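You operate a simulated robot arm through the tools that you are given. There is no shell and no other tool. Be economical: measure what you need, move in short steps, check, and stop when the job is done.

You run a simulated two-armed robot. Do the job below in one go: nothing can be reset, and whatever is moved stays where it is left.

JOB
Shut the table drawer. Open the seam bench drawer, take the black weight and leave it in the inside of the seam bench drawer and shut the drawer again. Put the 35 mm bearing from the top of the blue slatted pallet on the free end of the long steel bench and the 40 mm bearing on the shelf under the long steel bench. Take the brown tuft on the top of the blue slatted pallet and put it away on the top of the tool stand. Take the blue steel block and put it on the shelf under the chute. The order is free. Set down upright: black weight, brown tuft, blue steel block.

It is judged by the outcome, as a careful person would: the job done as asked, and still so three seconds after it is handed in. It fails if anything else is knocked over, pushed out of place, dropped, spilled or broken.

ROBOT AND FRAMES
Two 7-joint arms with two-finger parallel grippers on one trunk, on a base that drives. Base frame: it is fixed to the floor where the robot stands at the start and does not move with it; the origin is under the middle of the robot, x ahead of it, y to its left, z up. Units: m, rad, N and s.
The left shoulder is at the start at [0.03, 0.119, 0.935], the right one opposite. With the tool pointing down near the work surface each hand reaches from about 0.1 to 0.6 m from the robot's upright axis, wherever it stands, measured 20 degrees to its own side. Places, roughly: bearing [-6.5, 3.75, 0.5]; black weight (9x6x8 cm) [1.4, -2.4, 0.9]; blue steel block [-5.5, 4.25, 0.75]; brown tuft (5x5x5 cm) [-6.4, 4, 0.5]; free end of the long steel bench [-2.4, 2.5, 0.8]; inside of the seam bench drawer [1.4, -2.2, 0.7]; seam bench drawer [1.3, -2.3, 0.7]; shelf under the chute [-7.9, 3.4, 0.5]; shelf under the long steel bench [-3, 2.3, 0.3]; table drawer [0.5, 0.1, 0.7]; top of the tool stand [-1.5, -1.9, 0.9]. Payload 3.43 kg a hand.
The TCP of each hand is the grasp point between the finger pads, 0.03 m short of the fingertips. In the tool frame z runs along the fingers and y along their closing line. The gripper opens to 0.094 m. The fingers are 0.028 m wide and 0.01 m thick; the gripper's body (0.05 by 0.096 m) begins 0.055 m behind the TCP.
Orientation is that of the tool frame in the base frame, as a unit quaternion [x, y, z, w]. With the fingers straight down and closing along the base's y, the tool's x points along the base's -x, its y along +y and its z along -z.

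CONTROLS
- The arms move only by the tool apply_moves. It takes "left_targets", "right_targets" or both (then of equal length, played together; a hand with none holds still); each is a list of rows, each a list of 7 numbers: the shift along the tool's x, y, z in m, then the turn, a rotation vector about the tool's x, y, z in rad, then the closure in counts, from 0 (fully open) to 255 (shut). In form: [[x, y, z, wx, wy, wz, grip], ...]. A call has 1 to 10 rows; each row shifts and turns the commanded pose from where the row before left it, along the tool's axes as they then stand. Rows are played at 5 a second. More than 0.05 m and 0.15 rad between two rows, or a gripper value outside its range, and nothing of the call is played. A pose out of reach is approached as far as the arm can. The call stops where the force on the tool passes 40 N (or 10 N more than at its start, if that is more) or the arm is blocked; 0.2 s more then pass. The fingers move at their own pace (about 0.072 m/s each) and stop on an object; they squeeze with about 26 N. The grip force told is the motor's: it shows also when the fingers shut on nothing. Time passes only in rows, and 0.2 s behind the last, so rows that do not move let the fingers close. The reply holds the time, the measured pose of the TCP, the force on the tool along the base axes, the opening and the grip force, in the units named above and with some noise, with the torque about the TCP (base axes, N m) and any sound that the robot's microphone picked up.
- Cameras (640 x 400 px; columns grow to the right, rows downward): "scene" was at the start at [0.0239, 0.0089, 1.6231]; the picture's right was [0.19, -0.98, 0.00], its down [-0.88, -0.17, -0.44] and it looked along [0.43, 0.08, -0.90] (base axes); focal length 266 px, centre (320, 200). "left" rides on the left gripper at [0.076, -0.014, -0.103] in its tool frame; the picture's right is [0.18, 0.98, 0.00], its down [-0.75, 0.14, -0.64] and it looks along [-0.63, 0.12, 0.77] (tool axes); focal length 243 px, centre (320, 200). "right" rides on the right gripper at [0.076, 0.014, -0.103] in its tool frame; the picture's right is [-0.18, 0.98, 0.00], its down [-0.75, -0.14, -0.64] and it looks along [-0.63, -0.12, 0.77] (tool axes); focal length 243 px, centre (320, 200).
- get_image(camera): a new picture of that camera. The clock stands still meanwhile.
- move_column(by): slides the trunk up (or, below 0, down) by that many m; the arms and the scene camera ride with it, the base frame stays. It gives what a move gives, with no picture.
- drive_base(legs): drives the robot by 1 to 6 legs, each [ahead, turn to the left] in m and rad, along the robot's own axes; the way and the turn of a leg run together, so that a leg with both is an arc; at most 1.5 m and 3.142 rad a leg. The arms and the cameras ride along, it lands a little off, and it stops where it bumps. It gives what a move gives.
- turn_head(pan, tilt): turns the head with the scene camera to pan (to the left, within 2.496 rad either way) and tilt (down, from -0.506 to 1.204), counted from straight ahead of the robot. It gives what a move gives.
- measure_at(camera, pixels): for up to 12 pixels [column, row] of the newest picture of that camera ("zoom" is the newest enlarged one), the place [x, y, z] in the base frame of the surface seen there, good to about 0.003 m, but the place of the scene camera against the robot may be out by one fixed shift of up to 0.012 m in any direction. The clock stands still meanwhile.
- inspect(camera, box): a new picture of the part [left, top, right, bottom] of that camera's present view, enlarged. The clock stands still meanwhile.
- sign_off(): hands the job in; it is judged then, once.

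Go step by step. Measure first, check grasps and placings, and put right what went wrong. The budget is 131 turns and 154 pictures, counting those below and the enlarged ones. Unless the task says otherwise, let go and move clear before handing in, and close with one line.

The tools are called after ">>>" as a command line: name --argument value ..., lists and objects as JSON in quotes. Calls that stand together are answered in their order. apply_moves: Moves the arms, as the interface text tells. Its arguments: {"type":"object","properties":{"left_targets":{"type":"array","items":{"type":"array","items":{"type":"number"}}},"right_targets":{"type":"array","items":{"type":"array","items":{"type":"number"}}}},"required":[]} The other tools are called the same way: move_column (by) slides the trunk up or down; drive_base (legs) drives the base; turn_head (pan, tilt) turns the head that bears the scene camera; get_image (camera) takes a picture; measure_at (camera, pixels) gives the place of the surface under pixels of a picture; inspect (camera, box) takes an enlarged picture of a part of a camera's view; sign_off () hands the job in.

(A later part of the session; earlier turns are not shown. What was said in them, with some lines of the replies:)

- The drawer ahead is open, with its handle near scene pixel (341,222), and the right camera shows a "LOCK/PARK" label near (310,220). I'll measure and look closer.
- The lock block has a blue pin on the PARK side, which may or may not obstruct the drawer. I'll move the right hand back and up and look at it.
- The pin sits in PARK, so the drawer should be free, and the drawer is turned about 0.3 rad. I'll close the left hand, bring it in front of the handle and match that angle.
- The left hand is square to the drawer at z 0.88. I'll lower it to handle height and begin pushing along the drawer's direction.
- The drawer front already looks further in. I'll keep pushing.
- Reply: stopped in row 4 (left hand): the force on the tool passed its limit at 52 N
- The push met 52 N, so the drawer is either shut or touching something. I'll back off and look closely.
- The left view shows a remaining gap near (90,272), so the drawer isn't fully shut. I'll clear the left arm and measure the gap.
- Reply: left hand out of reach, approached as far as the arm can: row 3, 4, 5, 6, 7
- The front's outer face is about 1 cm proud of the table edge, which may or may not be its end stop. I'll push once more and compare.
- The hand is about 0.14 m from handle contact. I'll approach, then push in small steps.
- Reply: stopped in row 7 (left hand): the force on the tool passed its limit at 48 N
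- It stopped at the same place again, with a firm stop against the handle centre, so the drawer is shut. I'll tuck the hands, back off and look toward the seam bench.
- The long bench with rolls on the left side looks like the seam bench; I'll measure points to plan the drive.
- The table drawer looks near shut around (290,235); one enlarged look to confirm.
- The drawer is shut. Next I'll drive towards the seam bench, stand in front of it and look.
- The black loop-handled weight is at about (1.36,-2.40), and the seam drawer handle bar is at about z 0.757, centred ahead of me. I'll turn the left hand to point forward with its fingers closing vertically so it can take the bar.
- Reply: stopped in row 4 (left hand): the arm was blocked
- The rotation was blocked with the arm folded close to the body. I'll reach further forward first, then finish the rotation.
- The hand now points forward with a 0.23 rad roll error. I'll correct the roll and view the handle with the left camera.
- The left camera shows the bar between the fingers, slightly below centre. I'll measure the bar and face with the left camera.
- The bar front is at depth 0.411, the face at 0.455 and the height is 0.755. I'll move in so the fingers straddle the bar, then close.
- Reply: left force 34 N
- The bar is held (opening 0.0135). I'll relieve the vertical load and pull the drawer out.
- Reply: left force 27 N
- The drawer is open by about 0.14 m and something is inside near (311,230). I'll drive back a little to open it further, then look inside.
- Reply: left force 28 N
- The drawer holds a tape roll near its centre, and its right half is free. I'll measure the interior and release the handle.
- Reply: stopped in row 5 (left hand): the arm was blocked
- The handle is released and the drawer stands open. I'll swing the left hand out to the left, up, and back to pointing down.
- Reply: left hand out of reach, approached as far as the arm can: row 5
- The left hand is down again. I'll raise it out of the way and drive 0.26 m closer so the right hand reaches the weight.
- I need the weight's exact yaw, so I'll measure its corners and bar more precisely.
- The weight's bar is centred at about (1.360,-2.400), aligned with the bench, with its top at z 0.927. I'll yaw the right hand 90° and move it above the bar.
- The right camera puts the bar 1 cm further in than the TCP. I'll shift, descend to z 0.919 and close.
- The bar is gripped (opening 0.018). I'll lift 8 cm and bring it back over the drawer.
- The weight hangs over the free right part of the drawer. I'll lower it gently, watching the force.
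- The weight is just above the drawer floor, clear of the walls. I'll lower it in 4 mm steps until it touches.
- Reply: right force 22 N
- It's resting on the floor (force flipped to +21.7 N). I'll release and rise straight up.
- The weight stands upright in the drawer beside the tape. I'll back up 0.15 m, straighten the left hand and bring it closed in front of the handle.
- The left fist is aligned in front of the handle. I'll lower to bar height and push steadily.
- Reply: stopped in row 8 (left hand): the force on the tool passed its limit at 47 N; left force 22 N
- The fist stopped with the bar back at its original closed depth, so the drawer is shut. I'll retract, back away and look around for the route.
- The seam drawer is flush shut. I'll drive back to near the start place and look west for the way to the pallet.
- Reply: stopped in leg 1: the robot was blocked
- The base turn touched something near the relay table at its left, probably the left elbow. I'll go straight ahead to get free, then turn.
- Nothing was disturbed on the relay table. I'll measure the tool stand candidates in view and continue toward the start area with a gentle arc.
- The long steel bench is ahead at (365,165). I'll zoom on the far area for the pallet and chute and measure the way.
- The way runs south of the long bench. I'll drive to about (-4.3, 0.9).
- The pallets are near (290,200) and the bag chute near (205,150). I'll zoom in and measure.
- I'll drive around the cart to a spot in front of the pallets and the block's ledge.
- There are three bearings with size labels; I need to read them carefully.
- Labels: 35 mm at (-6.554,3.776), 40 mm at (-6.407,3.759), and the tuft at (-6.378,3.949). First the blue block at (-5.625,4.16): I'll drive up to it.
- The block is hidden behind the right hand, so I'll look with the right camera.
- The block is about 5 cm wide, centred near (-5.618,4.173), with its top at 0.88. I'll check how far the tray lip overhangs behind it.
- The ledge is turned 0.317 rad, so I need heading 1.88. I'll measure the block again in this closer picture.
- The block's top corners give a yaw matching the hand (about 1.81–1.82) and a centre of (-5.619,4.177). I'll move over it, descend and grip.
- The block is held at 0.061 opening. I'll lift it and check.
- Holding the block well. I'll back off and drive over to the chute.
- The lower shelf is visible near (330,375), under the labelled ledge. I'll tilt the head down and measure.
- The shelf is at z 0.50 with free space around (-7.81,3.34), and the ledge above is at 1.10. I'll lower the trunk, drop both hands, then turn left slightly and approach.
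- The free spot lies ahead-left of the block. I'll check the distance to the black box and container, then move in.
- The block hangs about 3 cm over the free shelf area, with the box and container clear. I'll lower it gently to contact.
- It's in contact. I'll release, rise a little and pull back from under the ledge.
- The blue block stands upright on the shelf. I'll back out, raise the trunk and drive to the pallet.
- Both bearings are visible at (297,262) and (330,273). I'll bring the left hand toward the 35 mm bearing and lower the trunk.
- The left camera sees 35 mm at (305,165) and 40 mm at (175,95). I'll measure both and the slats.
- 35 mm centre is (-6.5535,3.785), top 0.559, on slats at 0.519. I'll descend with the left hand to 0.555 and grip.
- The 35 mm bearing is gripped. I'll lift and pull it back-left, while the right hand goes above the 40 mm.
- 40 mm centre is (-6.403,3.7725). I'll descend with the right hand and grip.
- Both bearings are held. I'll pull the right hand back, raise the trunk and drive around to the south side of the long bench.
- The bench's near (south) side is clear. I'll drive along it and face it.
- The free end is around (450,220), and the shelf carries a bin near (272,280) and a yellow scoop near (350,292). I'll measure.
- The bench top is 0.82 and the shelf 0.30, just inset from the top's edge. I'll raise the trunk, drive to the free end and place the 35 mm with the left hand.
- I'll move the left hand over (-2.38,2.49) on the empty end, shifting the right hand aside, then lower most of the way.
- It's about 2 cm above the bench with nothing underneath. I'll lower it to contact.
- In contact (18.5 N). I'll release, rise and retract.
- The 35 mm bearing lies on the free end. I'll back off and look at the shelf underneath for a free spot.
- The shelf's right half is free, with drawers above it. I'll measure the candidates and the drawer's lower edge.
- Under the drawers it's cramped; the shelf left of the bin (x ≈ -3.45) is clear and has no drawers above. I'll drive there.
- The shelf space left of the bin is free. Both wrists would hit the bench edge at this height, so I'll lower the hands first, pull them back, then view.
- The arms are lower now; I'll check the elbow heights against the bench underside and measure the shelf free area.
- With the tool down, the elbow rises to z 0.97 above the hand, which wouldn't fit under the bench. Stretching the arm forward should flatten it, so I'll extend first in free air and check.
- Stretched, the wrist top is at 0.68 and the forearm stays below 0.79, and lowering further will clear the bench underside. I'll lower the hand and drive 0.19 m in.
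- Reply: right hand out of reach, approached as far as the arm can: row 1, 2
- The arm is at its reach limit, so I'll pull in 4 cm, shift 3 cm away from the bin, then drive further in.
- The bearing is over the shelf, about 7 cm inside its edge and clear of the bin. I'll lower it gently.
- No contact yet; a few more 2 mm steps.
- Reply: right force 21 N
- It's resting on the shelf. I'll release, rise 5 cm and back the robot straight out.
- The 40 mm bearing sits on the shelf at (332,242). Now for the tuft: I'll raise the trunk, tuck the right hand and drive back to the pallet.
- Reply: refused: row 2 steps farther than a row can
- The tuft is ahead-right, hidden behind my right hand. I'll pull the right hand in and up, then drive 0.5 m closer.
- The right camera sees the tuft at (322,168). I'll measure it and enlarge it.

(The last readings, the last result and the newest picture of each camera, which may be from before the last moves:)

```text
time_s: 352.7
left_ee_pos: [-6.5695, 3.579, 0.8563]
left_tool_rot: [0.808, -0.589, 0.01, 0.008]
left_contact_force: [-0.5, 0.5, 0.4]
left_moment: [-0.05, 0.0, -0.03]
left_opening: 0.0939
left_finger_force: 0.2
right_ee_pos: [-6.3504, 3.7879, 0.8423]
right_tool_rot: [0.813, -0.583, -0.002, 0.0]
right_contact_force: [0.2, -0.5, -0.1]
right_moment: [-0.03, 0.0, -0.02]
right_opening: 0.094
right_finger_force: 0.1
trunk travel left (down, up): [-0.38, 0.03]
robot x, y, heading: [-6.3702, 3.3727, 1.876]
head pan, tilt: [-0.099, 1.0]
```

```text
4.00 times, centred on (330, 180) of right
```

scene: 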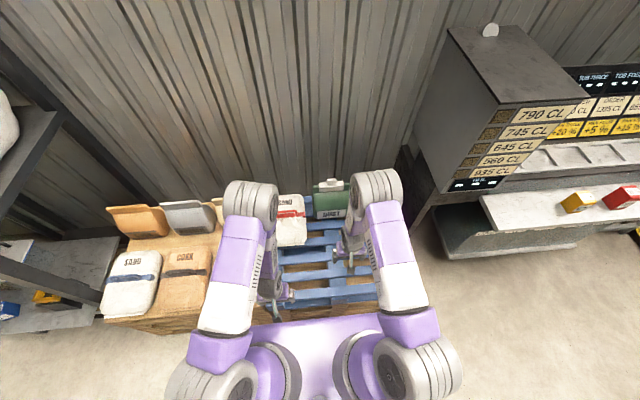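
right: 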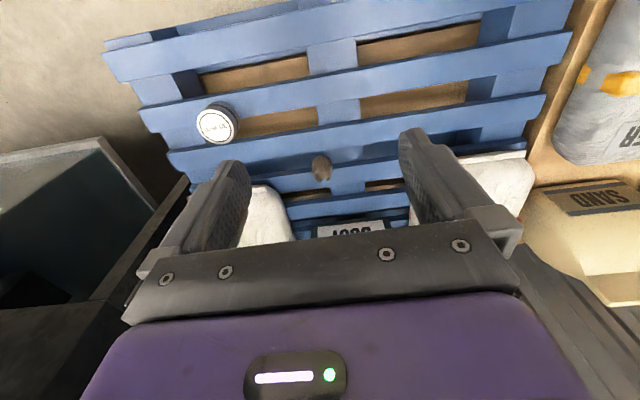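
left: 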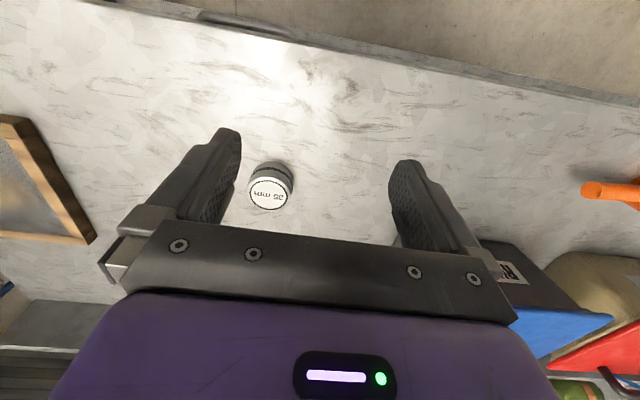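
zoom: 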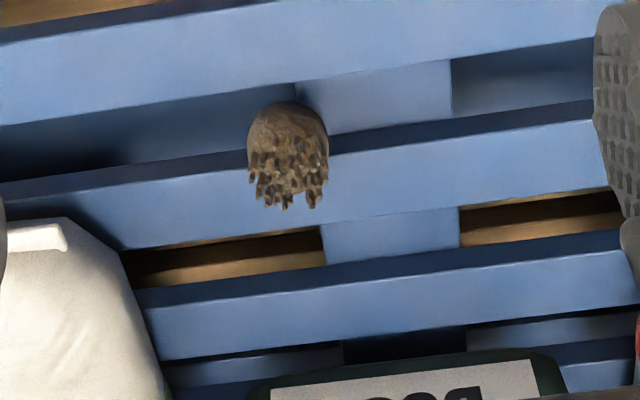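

The tuft is a soft ball centred at (-6.379,3.965), spanning z 0.517–0.565. I'll move above it and lower the trunk.

>>> apply_moves --right_targets '[[-0.04, -0.007, 0, 0, 0, 0, 0], [-0.04, -0.007, 0, 0, 0, 0, 0], [-0.04, -0.007, 0, 0, 0, 0, 0], [-0.035, -0.008, 0, 0, 0, 0, 0]]'

>>> move_column --by -0.2

>>> get_image --camera "right"

```text
time_s: 353.7
left_ee_pos: [-6.5682, 3.5808, 0.8545]
left_tool_rot: [0.808, -0.589, 0.01, 0.009]
left_contact_force: [0.1, 0.3, -0.4]
left_moment: [0.03, 0.0, 0.0]
left_opening: 0.0943
left_finger_force: 0.0
right_ee_pos: [-6.3752, 3.9442, 0.8435]
right_tool_rot: [0.814, -0.581, -0.002, -0.001]
right_contact_force: [0.7, 0.8, 0.3]
right_moment: [0.01, 0.03, -0.01]
right_opening: 0.0939
right_finger_force: 0.1
trunk travel left (down, up): [-0.38, 0.03]
robot x, y, heading: [-6.3771, 3.3719, 1.882]
head pan, tilt: [-0.099, 1.0]
```

```text
time_s: 355.9
left_ee_pos: [-6.5694, 3.5801, 0.6553]
left_tool_rot: [0.808, -0.589, 0.01, 0.009]
left_contact_force: [0.1, 0.1, 0.5]
left_moment: [-0.03, 0.0, -0.04]
left_opening: 0.094
left_finger_force: 0.1
right_ee_pos: [-6.376, 3.9437, 0.6437]
right_tool_rot: [0.813, -0.582, -0.001, -0.001]
right_contact_force: [0.1, 0.0, 0.2]
right_moment: [-0.01, 0.0, -0.02]
right_opening: 0.0941
right_finger_force: 0.0
trunk travel left (down, up): [-0.18, 0.23]
robot x, y, heading: [-6.376, 3.3715, 1.883]
head pan, tilt: [-0.099, 1.0]
```

```text
50 pictures are left
```

right: 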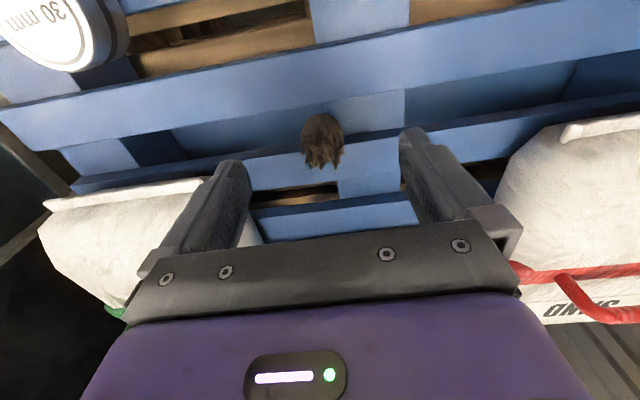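

I'll refine the tuft position and check the gap to the sack at the left of the picture.

>>> measure_at --camera "right" --pixels '[[322, 125], [322, 140], [322, 155], [305, 140], [340, 140], [255, 215], [215, 185], [505, 190]]'

```text
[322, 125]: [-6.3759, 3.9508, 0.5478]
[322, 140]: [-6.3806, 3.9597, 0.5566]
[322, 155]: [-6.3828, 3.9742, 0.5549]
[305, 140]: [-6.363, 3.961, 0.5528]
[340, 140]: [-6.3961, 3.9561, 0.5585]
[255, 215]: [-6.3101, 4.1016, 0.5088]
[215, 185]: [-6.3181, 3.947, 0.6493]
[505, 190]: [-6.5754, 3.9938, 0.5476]
```

I'll descend with the fingers partly closed to 7 cm and grip the tuft.

>>> apply_moves --right_targets '[[-0.0215, -0.003, 0, 0, 0, 0, 60], [0, 0, 0.035, 0, 0, 0, 60], [0, 0, 0.035, 0, 0, 0, 60], [0, 0, 0.021, 0, 0, 0, 60], [0, 0, 0, 0, 0, 0, 255], [0, 0, 0, 0, 0, 0, 255], [0, 0, 0, 0, 0, 0, 255]]'

>>> get_image --camera "right"

```text
time_s: 357.5
left_ee_pos: [-6.5683, 3.5797, 0.6562]
left_tool_rot: [0.808, -0.589, 0.01, 0.008]
left_contact_force: [0.2, 0.1, 0.2]
left_moment: [0.04, 0.03, 0.02]
left_opening: 0.094
left_finger_force: 0.0
right_ee_pos: [-6.3799, 3.9629, 0.5541]
right_tool_rot: [0.813, -0.582, -0.001, -0.001]
right_contact_force: [-0.1, 0.2, 0.0]
right_moment: [-0.02, 0.04, -0.03]
right_opening: 0.041
right_finger_force: 26.0
trunk travel left (down, up): [-0.18, 0.23]
robot x, y, heading: [-6.3687, 3.3686, 1.886]
head pan, tilt: [-0.099, 1.0]
```

```text
49 pictures are left
```

right: 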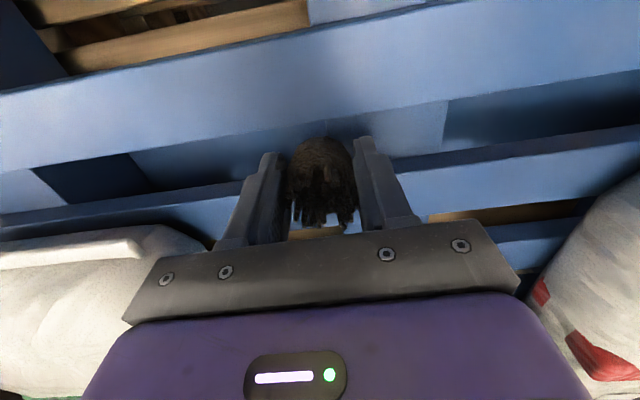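

The tuft is held at 0.041 opening. I'll lift, pull back and verify.

>>> apply_moves --right_targets '[[0, 0, -0.03, 0, 0, 0, 255], [0, 0, -0.04, 0, 0, 0, 255], [0, 0, -0.045, 0, 0, 0, 255], [0, 0, -0.045, 0, 0, 0, 255], [0.04, 0, 0, 0, 0, 0, 255], [0.04, 0, 0, 0, 0, 0, 255], [0.04, 0, 0, 0, 0, 0, 255], [0.04, -0.01, 0, 0, 0, 0, 255]]'

>>> move_column --by 0.2

>>> get_image --camera "right"

```text
time_s: 359.3
left_ee_pos: [-6.5681, 3.5796, 0.6563]
left_tool_rot: [0.808, -0.589, 0.009, 0.008]
left_contact_force: [-0.6, 0.0, -0.7]
left_moment: [0.02, -0.04, 0.01]
left_opening: 0.0939
left_finger_force: 0.1
right_ee_pos: [-6.3199, 3.8193, 0.7138]
right_tool_rot: [0.813, -0.582, -0.002, -0.002]
right_contact_force: [0.5, -0.1, 0.0]
right_moment: [0.0, -0.01, 0.0]
right_opening: 0.0408
right_finger_force: 25.8
trunk travel left (down, up): [-0.18, 0.23]
robot x, y, heading: [-6.3742, 3.3745, 1.884]
head pan, tilt: [-0.099, 1.0]
```

```text
time_s: 361.5
left_ee_pos: [-6.5691, 3.5795, 0.8555]
left_tool_rot: [0.808, -0.59, 0.011, 0.009]
left_contact_force: [-0.6, -0.3, -0.3]
left_moment: [0.01, 0.03, 0.0]
left_opening: 0.094
left_finger_force: 0.0
right_ee_pos: [-6.3198, 3.8196, 0.9124]
right_tool_rot: [0.813, -0.582, 0.0, -0.001]
right_contact_force: [0.3, 0.5, -0.5]
right_moment: [-0.01, 0.01, 0.0]
right_opening: 0.0408
right_finger_force: 26.5
trunk travel left (down, up): [-0.38, 0.03]
robot x, y, heading: [-6.3747, 3.3692, 1.883]
head pan, tilt: [-0.099, 1.0]
```

```text
48 pictures are left
```

right: 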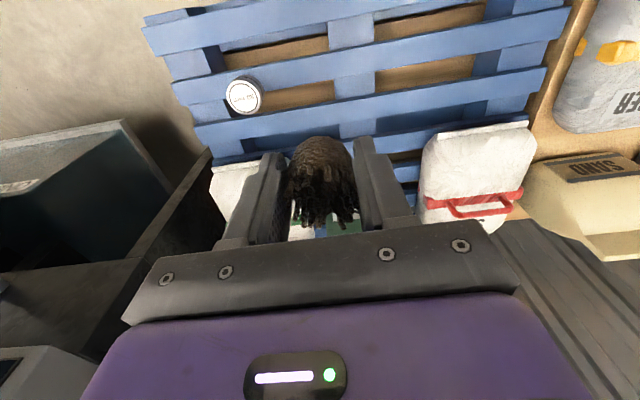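

The tuft is firmly held. I'll drive back around toward the tool stand, pausing to look from the north.

>>> drive_base --legs '[[-0.45, 0], [0, -2.842], [1.27, 0], [0, 0.289], [1.5, 0], [0, 0.425]]'

>>> drive_base --legs '[[1.25, 0], [1.22, 0], [0, -0.9]]'

>>> turn_head --pan -0.1 --tilt 0.5

>>> get_image --camera "scene"

```text
time_s: 381.5
left_ee_pos: [-4.4633, 1.5067, 0.8535]
left_tool_rot: [0.294, 0.955, 0.006, -0.017]
left_contact_force: [2.8, 0.0, -0.5]
left_moment: [0.01, 0.13, 0.02]
left_opening: 0.0938
left_finger_force: 0.0
right_ee_pos: [-4.5137, 1.1657, 0.9079]
right_tool_rot: [0.288, 0.958, -0.001, -0.007]
right_contact_force: [1.7, -0.7, -1.0]
right_moment: [0.01, 0.14, -0.02]
right_opening: 0.0405
right_finger_force: 25.7
trunk travel left (down, up): [-0.38, 0.03]
robot x, y, heading: [-4.7933, 1.4961, -0.598]
head pan, tilt: [-0.099, 1.0]
stopped in leg 5: the robot was blocked; the commanded pose is now the measured one
```

```text
time_s: 395.9
left_ee_pos: [-2.5763, -0.1586, 0.8575]
left_tool_rot: [0.696, 0.718, 0.011, -0.01]
left_contact_force: [0.3, -0.3, -0.2]
left_moment: [-0.02, 0.01, 0.02]
left_opening: 0.0943
left_finger_force: 0.0
right_ee_pos: [-2.8818, -0.32, 0.912]
right_tool_rot: [0.69, 0.724, 0.001, -0.003]
right_contact_force: [0.4, -0.2, -0.5]
right_moment: [-0.01, -0.04, -0.01]
right_opening: 0.0402
right_finger_force: 26.1
trunk travel left (down, up): [-0.38, 0.03]
robot x, y, heading: [-2.7773, 0.0904, -1.531]
head pan, tilt: [-0.099, 1.0]
```

```text
time_s: 396.8
left_ee_pos: [-2.577, -0.1593, 0.8553]
left_tool_rot: [0.696, 0.718, 0.01, -0.01]
left_contact_force: [-0.6, -0.9, -0.3]
left_moment: [0.01, -0.04, -0.03]
left_opening: 0.094
left_finger_force: 0.0
right_ee_pos: [-2.8828, -0.3213, 0.912]
right_tool_rot: [0.69, 0.724, 0.001, -0.003]
right_contact_force: [0.3, 0.6, -0.8]
right_moment: [-0.05, 0.02, -0.01]
right_opening: 0.0405
right_finger_force: 26.5
trunk travel left (down, up): [-0.38, 0.03]
robot x, y, heading: [-2.7731, 0.0938, -1.528]
head pan, tilt: [-0.099, 0.499]
```

```text
47 pictures are left
```

scene: 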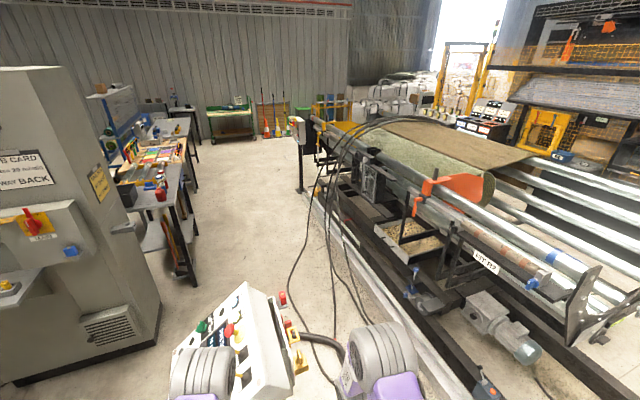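

The earlier leg was blocked near the green bin, so I must check nothing moved there. I'll look back toward it.

>>> turn_head --pan -2.42 --tilt 0.45

>>> get_image --camera "scene"

```text
time_s: 399.0
left_ee_pos: [-2.5762, -0.158, 0.8577]
left_tool_rot: [0.696, 0.718, 0.011, -0.009]
left_contact_force: [0.0, 0.2, 0.3]
left_moment: [0.03, 0.02, 0.01]
left_opening: 0.094
left_finger_force: 0.0
right_ee_pos: [-2.8825, -0.3203, 0.911]
right_tool_rot: [0.691, 0.723, 0.001, -0.003]
right_contact_force: [0.3, 0.6, -0.3]
right_moment: [-0.01, -0.01, -0.01]
right_opening: 0.0401
right_finger_force: 26.2
trunk travel left (down, up): [-0.38, 0.03]
robot x, y, heading: [-2.7728, 0.0929, -1.533]
head pan, tilt: [-2.421, 0.45]
```

```text
46 pictures are left
```

scene: 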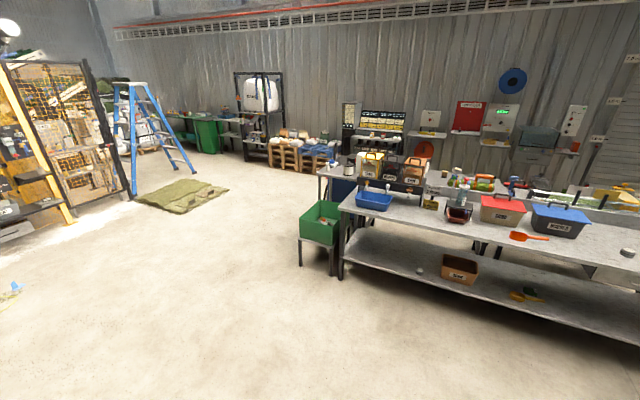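

The green bin and bench still look in order. I'll enlarge and measure the bin against the earlier reading near (-4.21,1.82,0.40).

>>> inspect --camera "scene" --box '[270, 140, 430, 290]'

>>> measure_at --camera "scene" --pixels '[[318, 228], [301, 238], [336, 240], [300, 264], [331, 272], [320, 175], [310, 215], [338, 215], [345, 275]]'

```text
2.67 times, centred on (350, 215) of scene
```

zoom: 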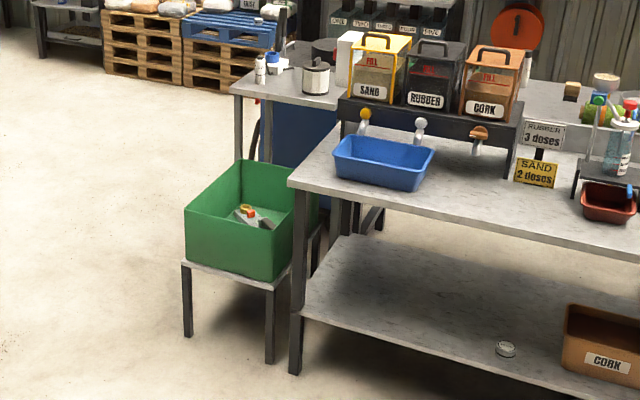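

```text
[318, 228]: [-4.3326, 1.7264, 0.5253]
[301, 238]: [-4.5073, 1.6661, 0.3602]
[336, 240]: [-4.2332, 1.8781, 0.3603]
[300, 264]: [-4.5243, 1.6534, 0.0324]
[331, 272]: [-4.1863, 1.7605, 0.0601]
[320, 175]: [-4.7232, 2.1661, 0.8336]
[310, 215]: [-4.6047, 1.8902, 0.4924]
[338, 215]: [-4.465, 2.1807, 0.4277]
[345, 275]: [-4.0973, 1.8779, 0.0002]
```

The bin's corner matches the earlier reading, so nothing was displaced. Now I'll look at the tool stand and the aisle.

>>> turn_head --pan 0.35 --tilt 0.5

>>> get_image --camera "scene"

>>> inspect --camera "scene" --box '[200, 80, 420, 300]'

```text
time_s: 401.4
left_ee_pos: [-2.5763, -0.1584, 0.8574]
left_tool_rot: [0.696, 0.718, 0.011, -0.009]
left_contact_force: [-0.2, -0.7, 0.2]
left_moment: [-0.02, 0.0, 0.01]
left_opening: 0.0941
left_finger_force: 0.0
right_ee_pos: [-2.8835, -0.3199, 0.9116]
right_tool_rot: [0.69, 0.724, 0.001, -0.004]
right_contact_force: [-0.2, 0.1, -0.7]
right_moment: [-0.01, 0.0, 0.0]
right_opening: 0.0403
right_finger_force: 26.4
trunk travel left (down, up): [-0.38, 0.03]
robot x, y, heading: [-2.7709, 0.0909, -1.533]
head pan, tilt: [0.351, 0.499]
```

```text
44 pictures are left
```

scene: 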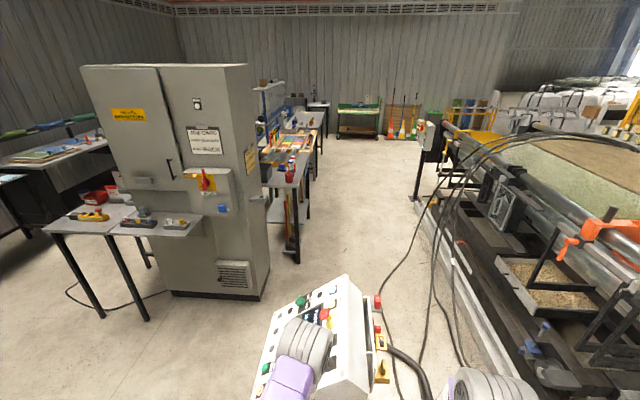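

```text
1.82 times, centred on (310, 190) of scene
```

zoom: 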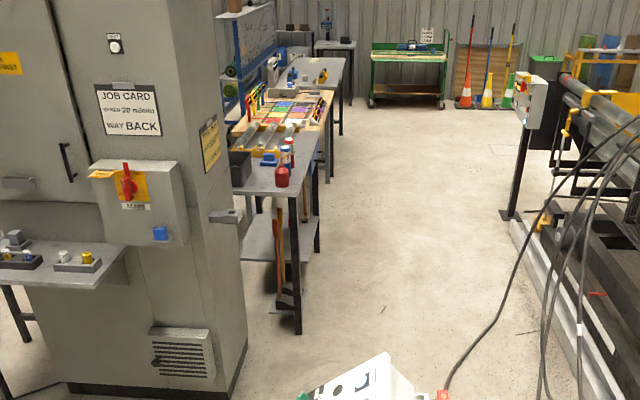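

>>> measure_at --camera "scene" --pixels '[[262, 298], [301, 260], [300, 180], [320, 150], [315, 205], [340, 200], [400, 230], [360, 270], [330, 290], [380, 300], [240, 290], [285, 182]]'

```text
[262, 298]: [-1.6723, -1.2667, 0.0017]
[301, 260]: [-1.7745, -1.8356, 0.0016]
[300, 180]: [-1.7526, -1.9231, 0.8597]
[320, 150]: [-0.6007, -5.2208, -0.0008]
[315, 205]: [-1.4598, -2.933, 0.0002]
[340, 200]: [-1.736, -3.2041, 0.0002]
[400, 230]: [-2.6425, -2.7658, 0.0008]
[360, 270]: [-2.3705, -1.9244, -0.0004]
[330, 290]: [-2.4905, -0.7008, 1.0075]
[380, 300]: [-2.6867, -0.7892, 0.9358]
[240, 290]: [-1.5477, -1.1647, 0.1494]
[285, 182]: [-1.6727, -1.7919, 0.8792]
```

The stand's top is at z 0.86 with its NW corner near (-1.77,-1.84). I can reach its west aisle through the ~1 m gap between the console and the grey cabinet, so I'll go around the console first.

>>> drive_base --legs '[[-0.25, 0], [0, 1.04], [1.45, 0], [0, -1.77]]'

>>> turn_head --pan 0.2 --tilt 0.6

>>> get_image --camera "scene"

```text
time_s: 417.1
left_ee_pos: [-1.5127, -0.6643, 0.8566]
left_tool_rot: [0.91, 0.415, 0.013, -0.005]
left_contact_force: [0.4, -1.3, -0.6]
left_moment: [0.02, -0.02, 0.0]
left_opening: 0.094
left_finger_force: 0.1
right_ee_pos: [-1.8471, -0.5731, 0.9124]
right_tool_rot: [0.907, 0.421, 0.002, -0.003]
right_contact_force: [0.0, 0.8, -0.1]
right_moment: [0.02, -0.06, 0.01]
right_opening: 0.0402
right_finger_force: 26.2
trunk travel left (down, up): [-0.38, 0.03]
robot x, y, heading: [-1.4896, -0.3445, -2.279]
head pan, tilt: [0.351, 0.499]
```

```text
time_s: 417.8
left_ee_pos: [-1.5146, -0.664, 0.8565]
left_tool_rot: [0.909, 0.415, 0.013, -0.005]
left_contact_force: [-0.4, -0.3, 0.2]
left_moment: [-0.01, 0.0, 0.0]
left_opening: 0.094
left_finger_force: 0.1
right_ee_pos: [-1.8474, -0.5744, 0.9111]
right_tool_rot: [0.907, 0.421, 0.002, -0.003]
right_contact_force: [-0.3, -0.3, -0.1]
right_moment: [0.01, -0.01, -0.04]
right_opening: 0.0406
right_finger_force: 25.8
trunk travel left (down, up): [-0.38, 0.03]
robot x, y, heading: [-1.4882, -0.3441, -2.282]
head pan, tilt: [0.201, 0.6]
```

```text
42 pictures are left
```

scene: 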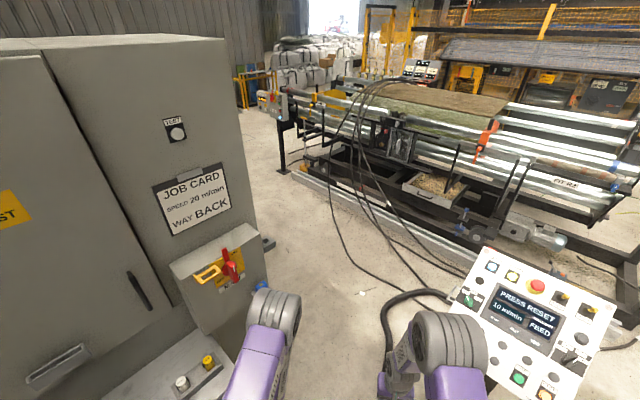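

The gap lies ahead between the cabinet box at (215,270) and the console at (500,300). I'll measure its limits.

>>> measure_at --camera "scene" --pixels '[[262, 290], [255, 240], [272, 243], [150, 380], [205, 365], [388, 318], [440, 292], [470, 255], [450, 310], [330, 300], [350, 265], [260, 320]]'

```text
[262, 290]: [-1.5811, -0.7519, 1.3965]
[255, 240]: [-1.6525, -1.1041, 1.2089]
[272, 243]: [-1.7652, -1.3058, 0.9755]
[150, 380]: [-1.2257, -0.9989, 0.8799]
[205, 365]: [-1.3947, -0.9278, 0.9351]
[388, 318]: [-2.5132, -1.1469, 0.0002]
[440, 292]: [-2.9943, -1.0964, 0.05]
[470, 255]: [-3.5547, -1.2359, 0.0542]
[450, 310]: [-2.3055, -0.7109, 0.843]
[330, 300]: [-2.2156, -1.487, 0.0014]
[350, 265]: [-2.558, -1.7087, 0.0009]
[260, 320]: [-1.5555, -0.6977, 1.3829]
```

The gap is 0.76 m with its midpoint almost exactly on my heading, and my arms are about 0.55 m wide. I'll pass through, then turn along the aisle.

>>> drive_base --legs '[[0.6, 0], [0.45, 0], [0, 0.8], [0.5, 0]]'

>>> turn_head --pan 1.2 --tilt 0.7

>>> get_image --camera "scene"

```text
time_s: 428.1
left_ee_pos: [-1.9305, -1.8936, 0.8579]
left_tool_rot: [0.686, 0.728, 0.01, -0.009]
left_contact_force: [0.3, -0.4, -0.3]
left_moment: [0.01, 0.01, 0.0]
left_opening: 0.0939
left_finger_force: 0.1
right_ee_pos: [-2.2329, -2.0626, 0.9107]
right_tool_rot: [0.681, 0.732, 0.001, -0.003]
right_contact_force: [-0.3, 0.5, -0.4]
right_moment: [0.02, 0.03, 0.02]
right_opening: 0.0404
right_finger_force: 26.4
trunk travel left (down, up): [-0.38, 0.03]
robot x, y, heading: [-2.1335, -1.6488, -1.512]
head pan, tilt: [0.201, 0.6]
```

```text
time_s: 429.4
left_ee_pos: [-1.9301, -1.8961, 0.8567]
left_tool_rot: [0.686, 0.727, 0.01, -0.01]
left_contact_force: [-0.3, -0.1, -0.2]
left_moment: [0.01, 0.01, 0.01]
left_opening: 0.094
left_finger_force: 0.0
right_ee_pos: [-2.2329, -2.0637, 0.9112]
right_tool_rot: [0.681, 0.732, 0.0, -0.004]
right_contact_force: [0.6, -0.2, 0.6]
right_moment: [0.03, 0.0, 0.01]
right_opening: 0.0402
right_finger_force: 26.1
trunk travel left (down, up): [-0.38, 0.03]
robot x, y, heading: [-2.1372, -1.6471, -1.506]
head pan, tilt: [1.201, 0.7]
```

```text
41 pictures are left
```

scene: 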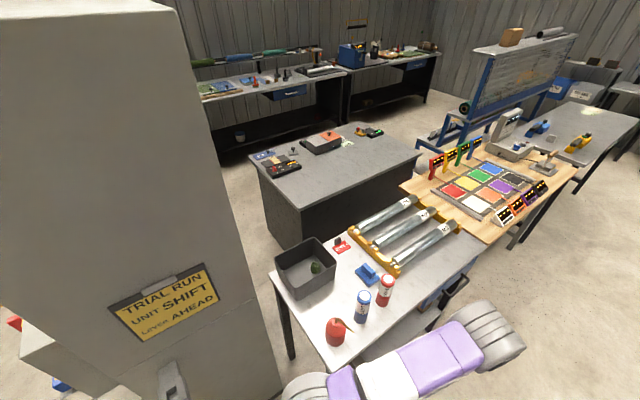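

I'm in the west aisle with a clear view of the tool stand. I'll enlarge it and measure the free spots.

>>> inspect --camera "scene" --box '[260, 180, 500, 380]'

>>> measure_at --camera "scene" --pixels '[[343, 285], [420, 285], [435, 270], [305, 310], [336, 335], [362, 318], [386, 300], [368, 275], [395, 270], [325, 372], [275, 285], [470, 245]]'

```text
2.00 times, centred on (380, 280) of scene
```

zoom: 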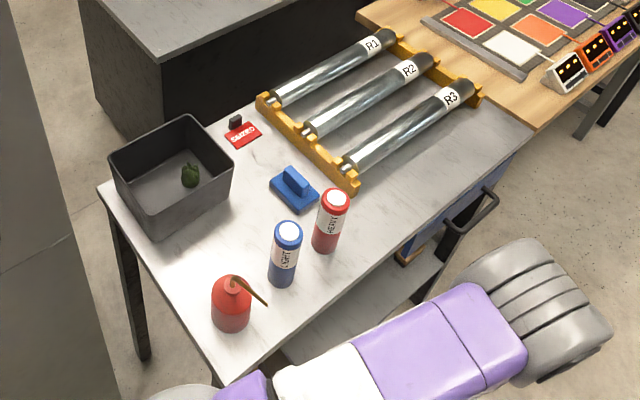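

```text
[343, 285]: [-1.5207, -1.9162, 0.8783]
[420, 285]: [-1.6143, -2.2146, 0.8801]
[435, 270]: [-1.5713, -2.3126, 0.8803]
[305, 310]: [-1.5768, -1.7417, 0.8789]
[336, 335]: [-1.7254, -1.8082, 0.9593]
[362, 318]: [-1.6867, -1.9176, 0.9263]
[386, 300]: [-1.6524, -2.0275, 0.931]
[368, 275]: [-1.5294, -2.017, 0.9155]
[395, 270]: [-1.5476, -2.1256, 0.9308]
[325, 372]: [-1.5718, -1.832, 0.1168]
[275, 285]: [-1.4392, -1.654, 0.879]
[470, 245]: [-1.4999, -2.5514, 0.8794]
```

The strip south of the HEAVY can and west of roller R3 is free: target (-1.603,-2.203), top z 0.88. I'll raise both hands, drive alongside and face the stand.

>>> apply_moves --left_targets '[[0, 0, -0.04, 0, 0, 0, 0], [0, 0, -0.04, 0, 0, 0, 0], [0, 0, -0.04, 0, 0, 0, 0]]' --right_targets '[[0.02, 0, -0.045, 0, 0, 0, 255], [0.02, 0, -0.045, 0, 0, 0, 255], [0.02, 0, -0.045, 0, 0, 0, 255]]'

>>> drive_base --legs '[[0.58, 0], [0, 1.811]]'

>>> turn_head --pan 0 --tilt 1.0

>>> get_image --camera "scene"

>>> get_image --camera "right"

```text
time_s: 430.2
left_ee_pos: [-1.9314, -1.8951, 0.9794]
left_tool_rot: [0.686, 0.728, 0.009, -0.009]
left_contact_force: [0.2, 0.6, -0.6]
left_moment: [-0.03, -0.01, -0.03]
left_opening: 0.0941
left_finger_force: 0.1
right_ee_pos: [-2.2363, -2.0018, 1.0485]
right_tool_rot: [0.681, 0.732, 0.0, -0.002]
right_contact_force: [-0.8, -0.4, 0.0]
right_moment: [-0.05, -0.02, -0.01]
right_opening: 0.0403
right_finger_force: 25.7
trunk travel left (down, up): [-0.38, 0.03]
robot x, y, heading: [-2.13, -1.6472, -1.506]
head pan, tilt: [1.201, 0.7]
```

```text
time_s: 437.8
left_ee_pos: [-1.8935, -1.978, 0.9785]
left_tool_rot: [-0.128, 0.992, -0.001, -0.014]
left_contact_force: [-0.3, 0.1, -0.6]
left_moment: [0.02, -0.06, -0.02]
left_opening: 0.0938
left_finger_force: 0.1
right_ee_pos: [-1.7268, -2.2557, 1.0476]
right_tool_rot: [-0.135, 0.991, -0.002, -0.003]
right_contact_force: [0.6, 0.2, 0.1]
right_moment: [0.0, 0.02, 0.0]
right_opening: 0.0402
right_finger_force: 26.2
trunk travel left (down, up): [-0.38, 0.03]
robot x, y, heading: [-2.0975, -2.2273, 0.268]
head pan, tilt: [1.201, 0.7]
```

```text
time_s: 439.2
left_ee_pos: [-1.8932, -1.9791, 0.9782]
left_tool_rot: [-0.129, 0.992, -0.001, -0.014]
left_contact_force: [0.2, 0.4, 0.2]
left_moment: [0.01, -0.01, -0.03]
left_opening: 0.094
left_finger_force: 0.1
right_ee_pos: [-1.7273, -2.2558, 1.047]
right_tool_rot: [-0.136, 0.991, -0.002, -0.002]
right_contact_force: [0.8, 0.2, -0.4]
right_moment: [-0.01, 0.04, -0.01]
right_opening: 0.0401
right_finger_force: 26.8
trunk travel left (down, up): [-0.38, 0.03]
robot x, y, heading: [-2.0986, -2.2246, 0.264]
head pan, tilt: [0.0, 1.0]
```

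```text
39 pictures are left
```

scene: 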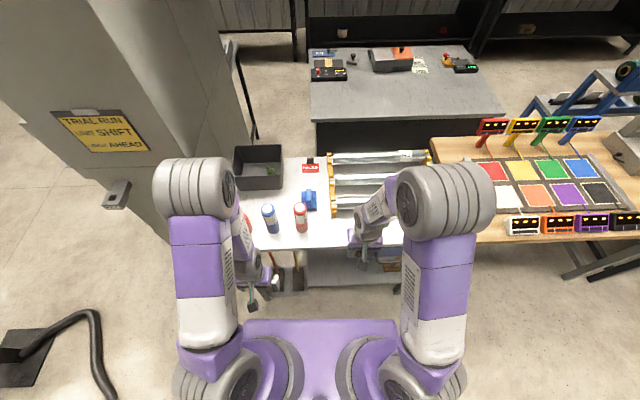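

```text
38 pictures are left
```

right: 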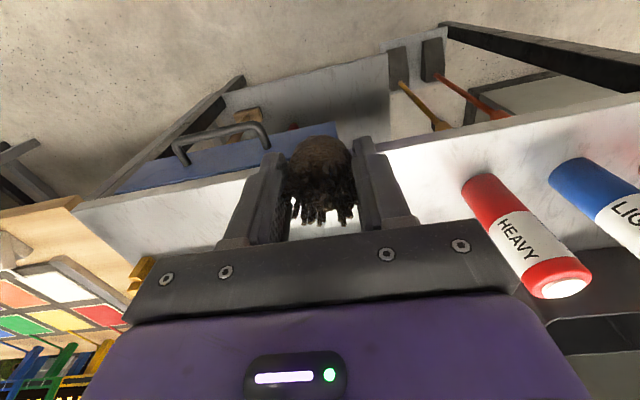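

The tuft is beside the free strip. I'll measure the table edge, the can and the rollers with the right camera.

>>> measure_at --camera "right" --pixels '[[450, 160], [430, 140], [215, 195], [160, 215], [235, 175], [480, 185], [560, 275], [140, 275], [145, 235], [440, 210]]'

>>> inspect --camera "scene" --box '[230, 130, 450, 270]'

```text
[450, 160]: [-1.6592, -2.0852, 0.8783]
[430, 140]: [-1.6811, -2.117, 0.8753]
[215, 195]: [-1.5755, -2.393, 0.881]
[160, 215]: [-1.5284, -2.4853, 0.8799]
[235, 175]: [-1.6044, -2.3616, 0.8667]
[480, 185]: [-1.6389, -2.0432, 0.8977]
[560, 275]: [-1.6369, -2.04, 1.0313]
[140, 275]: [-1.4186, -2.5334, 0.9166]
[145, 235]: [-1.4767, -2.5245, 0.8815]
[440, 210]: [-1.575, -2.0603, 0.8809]
```

```text
2.86 times, centred on (340, 200) of scene
```

zoom: 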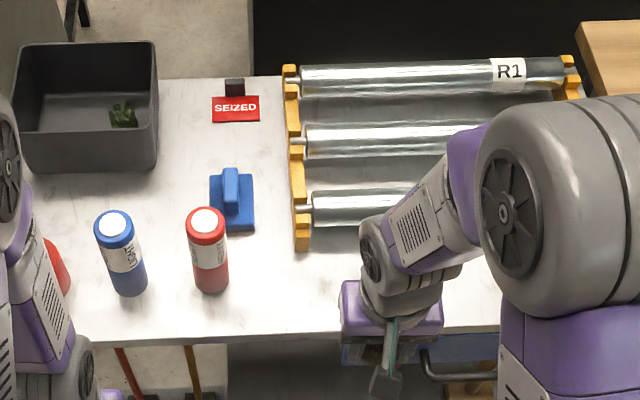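

The west edge and can are located. Target is (-1.6045,-2.182), 5 cm from the edge, 14 cm south of the can. I'll move over it and descend most of the way.

>>> apply_moves --right_targets '[[-0.035, 0.0095, 0, 0, 0, 0, 255], [-0.035, 0.0095, 0, 0, 0, 0, 255], [-0.035, 0.0095, 0, 0, 0, 0, 255], [-0.0332, 0.0095, 0, 0, 0, 0, 255], [0, 0, 0.04, 0, 0, 0, 255], [0, 0, 0.04, 0, 0, 0, 255], [0, 0, 0.035, 0, 0, 0, 255]]'

>>> get_image --camera "right"

>>> inspect --camera "scene" --box '[230, 130, 450, 270]'

```text
time_s: 440.8
left_ee_pos: [-1.8931, -1.9792, 0.9776]
left_tool_rot: [-0.128, 0.992, -0.001, -0.014]
left_contact_force: [0.1, -0.7, -0.2]
left_moment: [0.01, 0.0, 0.02]
left_opening: 0.0942
left_finger_force: 0.1
right_ee_pos: [-1.6038, -2.1821, 0.9307]
right_tool_rot: [-0.136, 0.991, -0.002, -0.002]
right_contact_force: [0.5, -0.4, -0.6]
right_moment: [0.01, 0.03, 0.02]
right_opening: 0.0403
right_finger_force: 26.2
trunk travel left (down, up): [-0.38, 0.03]
robot x, y, heading: [-2.0976, -2.2238, 0.263]
head pan, tilt: [0.0, 1.0]
```

```text
36 pictures are left
```

right: 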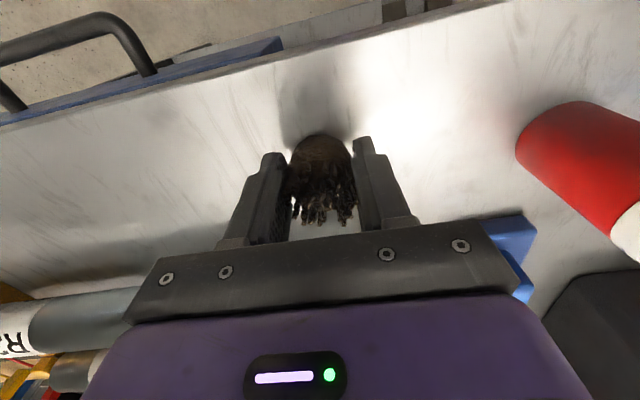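

```text
2.86 times, centred on (340, 200) of scene
```

zoom: 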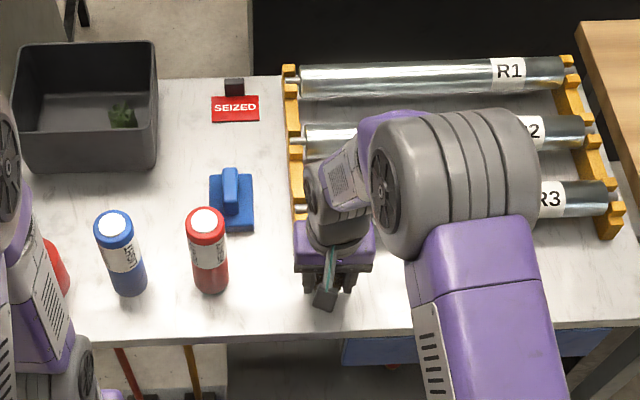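

The tuft is 1.5 cm above the surface, with the palm clear of the roller bracket (top about 0.93–0.95). I'll lower it in small steps.

>>> apply_moves --right_targets '[[0, 0, 0.006, 0, 0, 0, 255], [0, 0, 0.004, 0, 0, 0, 255], [0, 0, 0.003, 0, 0, 0, 255], [0, 0, 0.002, 0, 0, 0, 255], [0, 0, 0, 0, 0, 0, 255]]'

```text
time_s: 442.0
left_ee_pos: [-1.8936, -1.9786, 0.9775]
left_tool_rot: [-0.128, 0.992, 0.0, -0.014]
left_contact_force: [-0.9, -0.2, -0.1]
left_moment: [-0.02, 0.05, 0.02]
left_opening: 0.0943
left_finger_force: 0.0
right_ee_pos: [-1.605, -2.1826, 0.9171]
right_tool_rot: [-0.136, 0.991, -0.002, -0.002]
right_contact_force: [-0.3, -0.1, -0.3]
right_moment: [0.0, -0.02, 0.02]
right_opening: 0.0404
right_finger_force: 26.0
trunk travel left (down, up): [-0.38, 0.03]
robot x, y, heading: [-2.0953, -2.2295, 0.264]
head pan, tilt: [0.0, 1.0]
```

No contact yet; a few more millimetres (fingertips 7 mm above the top).

>>> apply_moves --right_targets '[[0, 0, 0.002, 0, 0, 0, 255], [0, 0, 0.002, 0, 0, 0, 255], [0, 0, 0, 0, 0, 0, 255]]'

>>> inspect --camera "right" --box '[230, 110, 430, 240]'

```text
time_s: 442.8
left_ee_pos: [-1.8951, -1.9792, 0.9793]
left_tool_rot: [-0.128, 0.992, -0.001, -0.013]
left_contact_force: [0.4, 0.7, 0.7]
left_moment: [-0.04, 0.0, 0.0]
left_opening: 0.0939
left_finger_force: 0.1
right_ee_pos: [-1.6041, -2.1831, 0.9137]
right_tool_rot: [-0.135, 0.991, -0.001, 0.001]
right_contact_force: [-0.1, -1.1, 25.9]
right_moment: [-0.13, 0.35, 0.03]
right_opening: 0.0401
right_finger_force: 26.2
trunk travel left (down, up): [-0.38, 0.03]
robot x, y, heading: [-2.0935, -2.2282, 0.262]
head pan, tilt: [0.0, 1.0]
```

```text
3.08 times, centred on (330, 175) of right
```

zoom: 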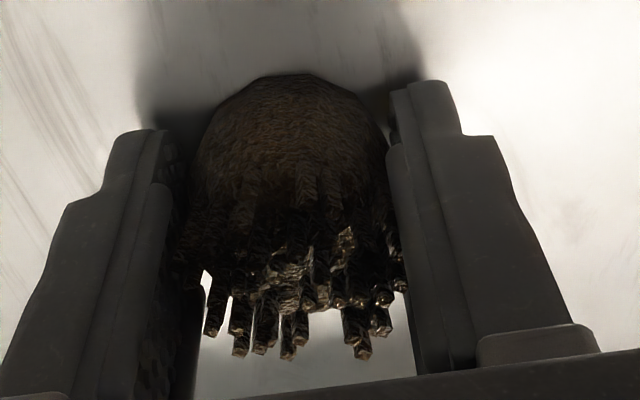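

Contact reached. I'll ease up 2 mm, open partly, and rise straight up.

>>> apply_moves --right_targets '[[0, 0, -0.002, 0, 0, 0, 255], [0, 0, 0, 0, 0, 0, 100], [0, 0, 0, 0, 0, 0, 60], [0, 0, 0, 0, 0, 0, 60], [0, 0, -0.02, 0, 0, 0, 60], [0, 0, -0.04, 0, 0, 0, 60], [0, 0, -0.045, 0, 0, 0, 60], [0, 0, -0.045, 0, 0, 0, 60], [0.045, 0, 0, 0, 0, 0, 60], [0.045, 0, 0, 0, 0, 0, 60]]'

>>> get_image --camera "right"

>>> inspect --camera "scene" --box '[230, 130, 450, 270]'

```text
time_s: 445.0
left_ee_pos: [-1.8943, -1.9796, 0.9779]
left_tool_rot: [-0.128, 0.992, 0.0, -0.013]
left_contact_force: [0.7, 0.3, -0.4]
left_moment: [-0.02, -0.02, 0.04]
left_opening: 0.0941
left_finger_force: 0.1
right_ee_pos: [-1.6891, -2.2072, 1.0657]
right_tool_rot: [-0.136, 0.991, -0.001, -0.002]
right_contact_force: [-0.2, 1.0, -0.2]
right_moment: [0.02, -0.02, -0.02]
right_opening: 0.0718
right_finger_force: 0.1
trunk travel left (down, up): [-0.38, 0.03]
robot x, y, heading: [-2.0946, -2.2265, 0.267]
head pan, tilt: [0.0, 1.0]
```

```text
33 pictures are left
```

right: 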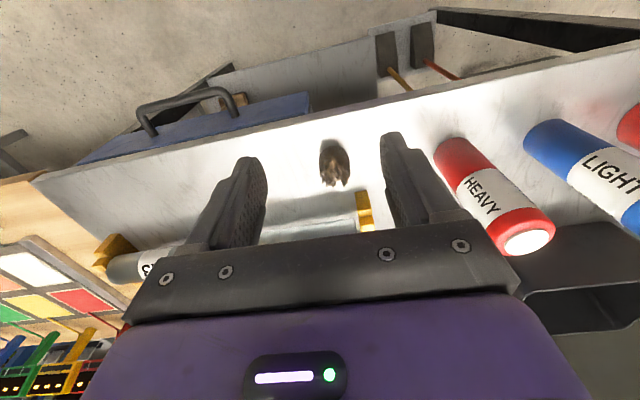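

```text
2.86 times, centred on (340, 200) of scene
```

zoom: 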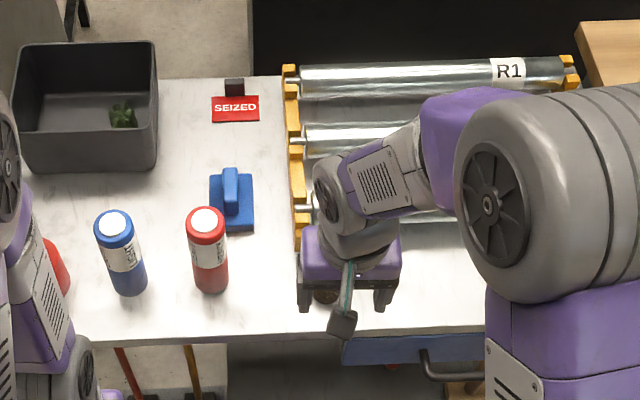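

The brown tuft stands upright on the tool stand and the neighbouring items are untouched. Both hands are empty and clear, and every other part was checked when I did it, so I'm handing in.

>>> sign_off

```text
The job is handed in.
```

The job is handed in with every part done: the table drawer is shut against its stop, though its front still sits about 1 cm proud of the table edge. The black weight is upright in the shut seam bench drawer, and the 35 mm and 40 mm bearings are on the bench's free end and its shelf. The brown tuft is upright on the tool stand and the blue block is upright on the chute shelf. The base bumped twice while driving, and I saw nothing displaced either time.
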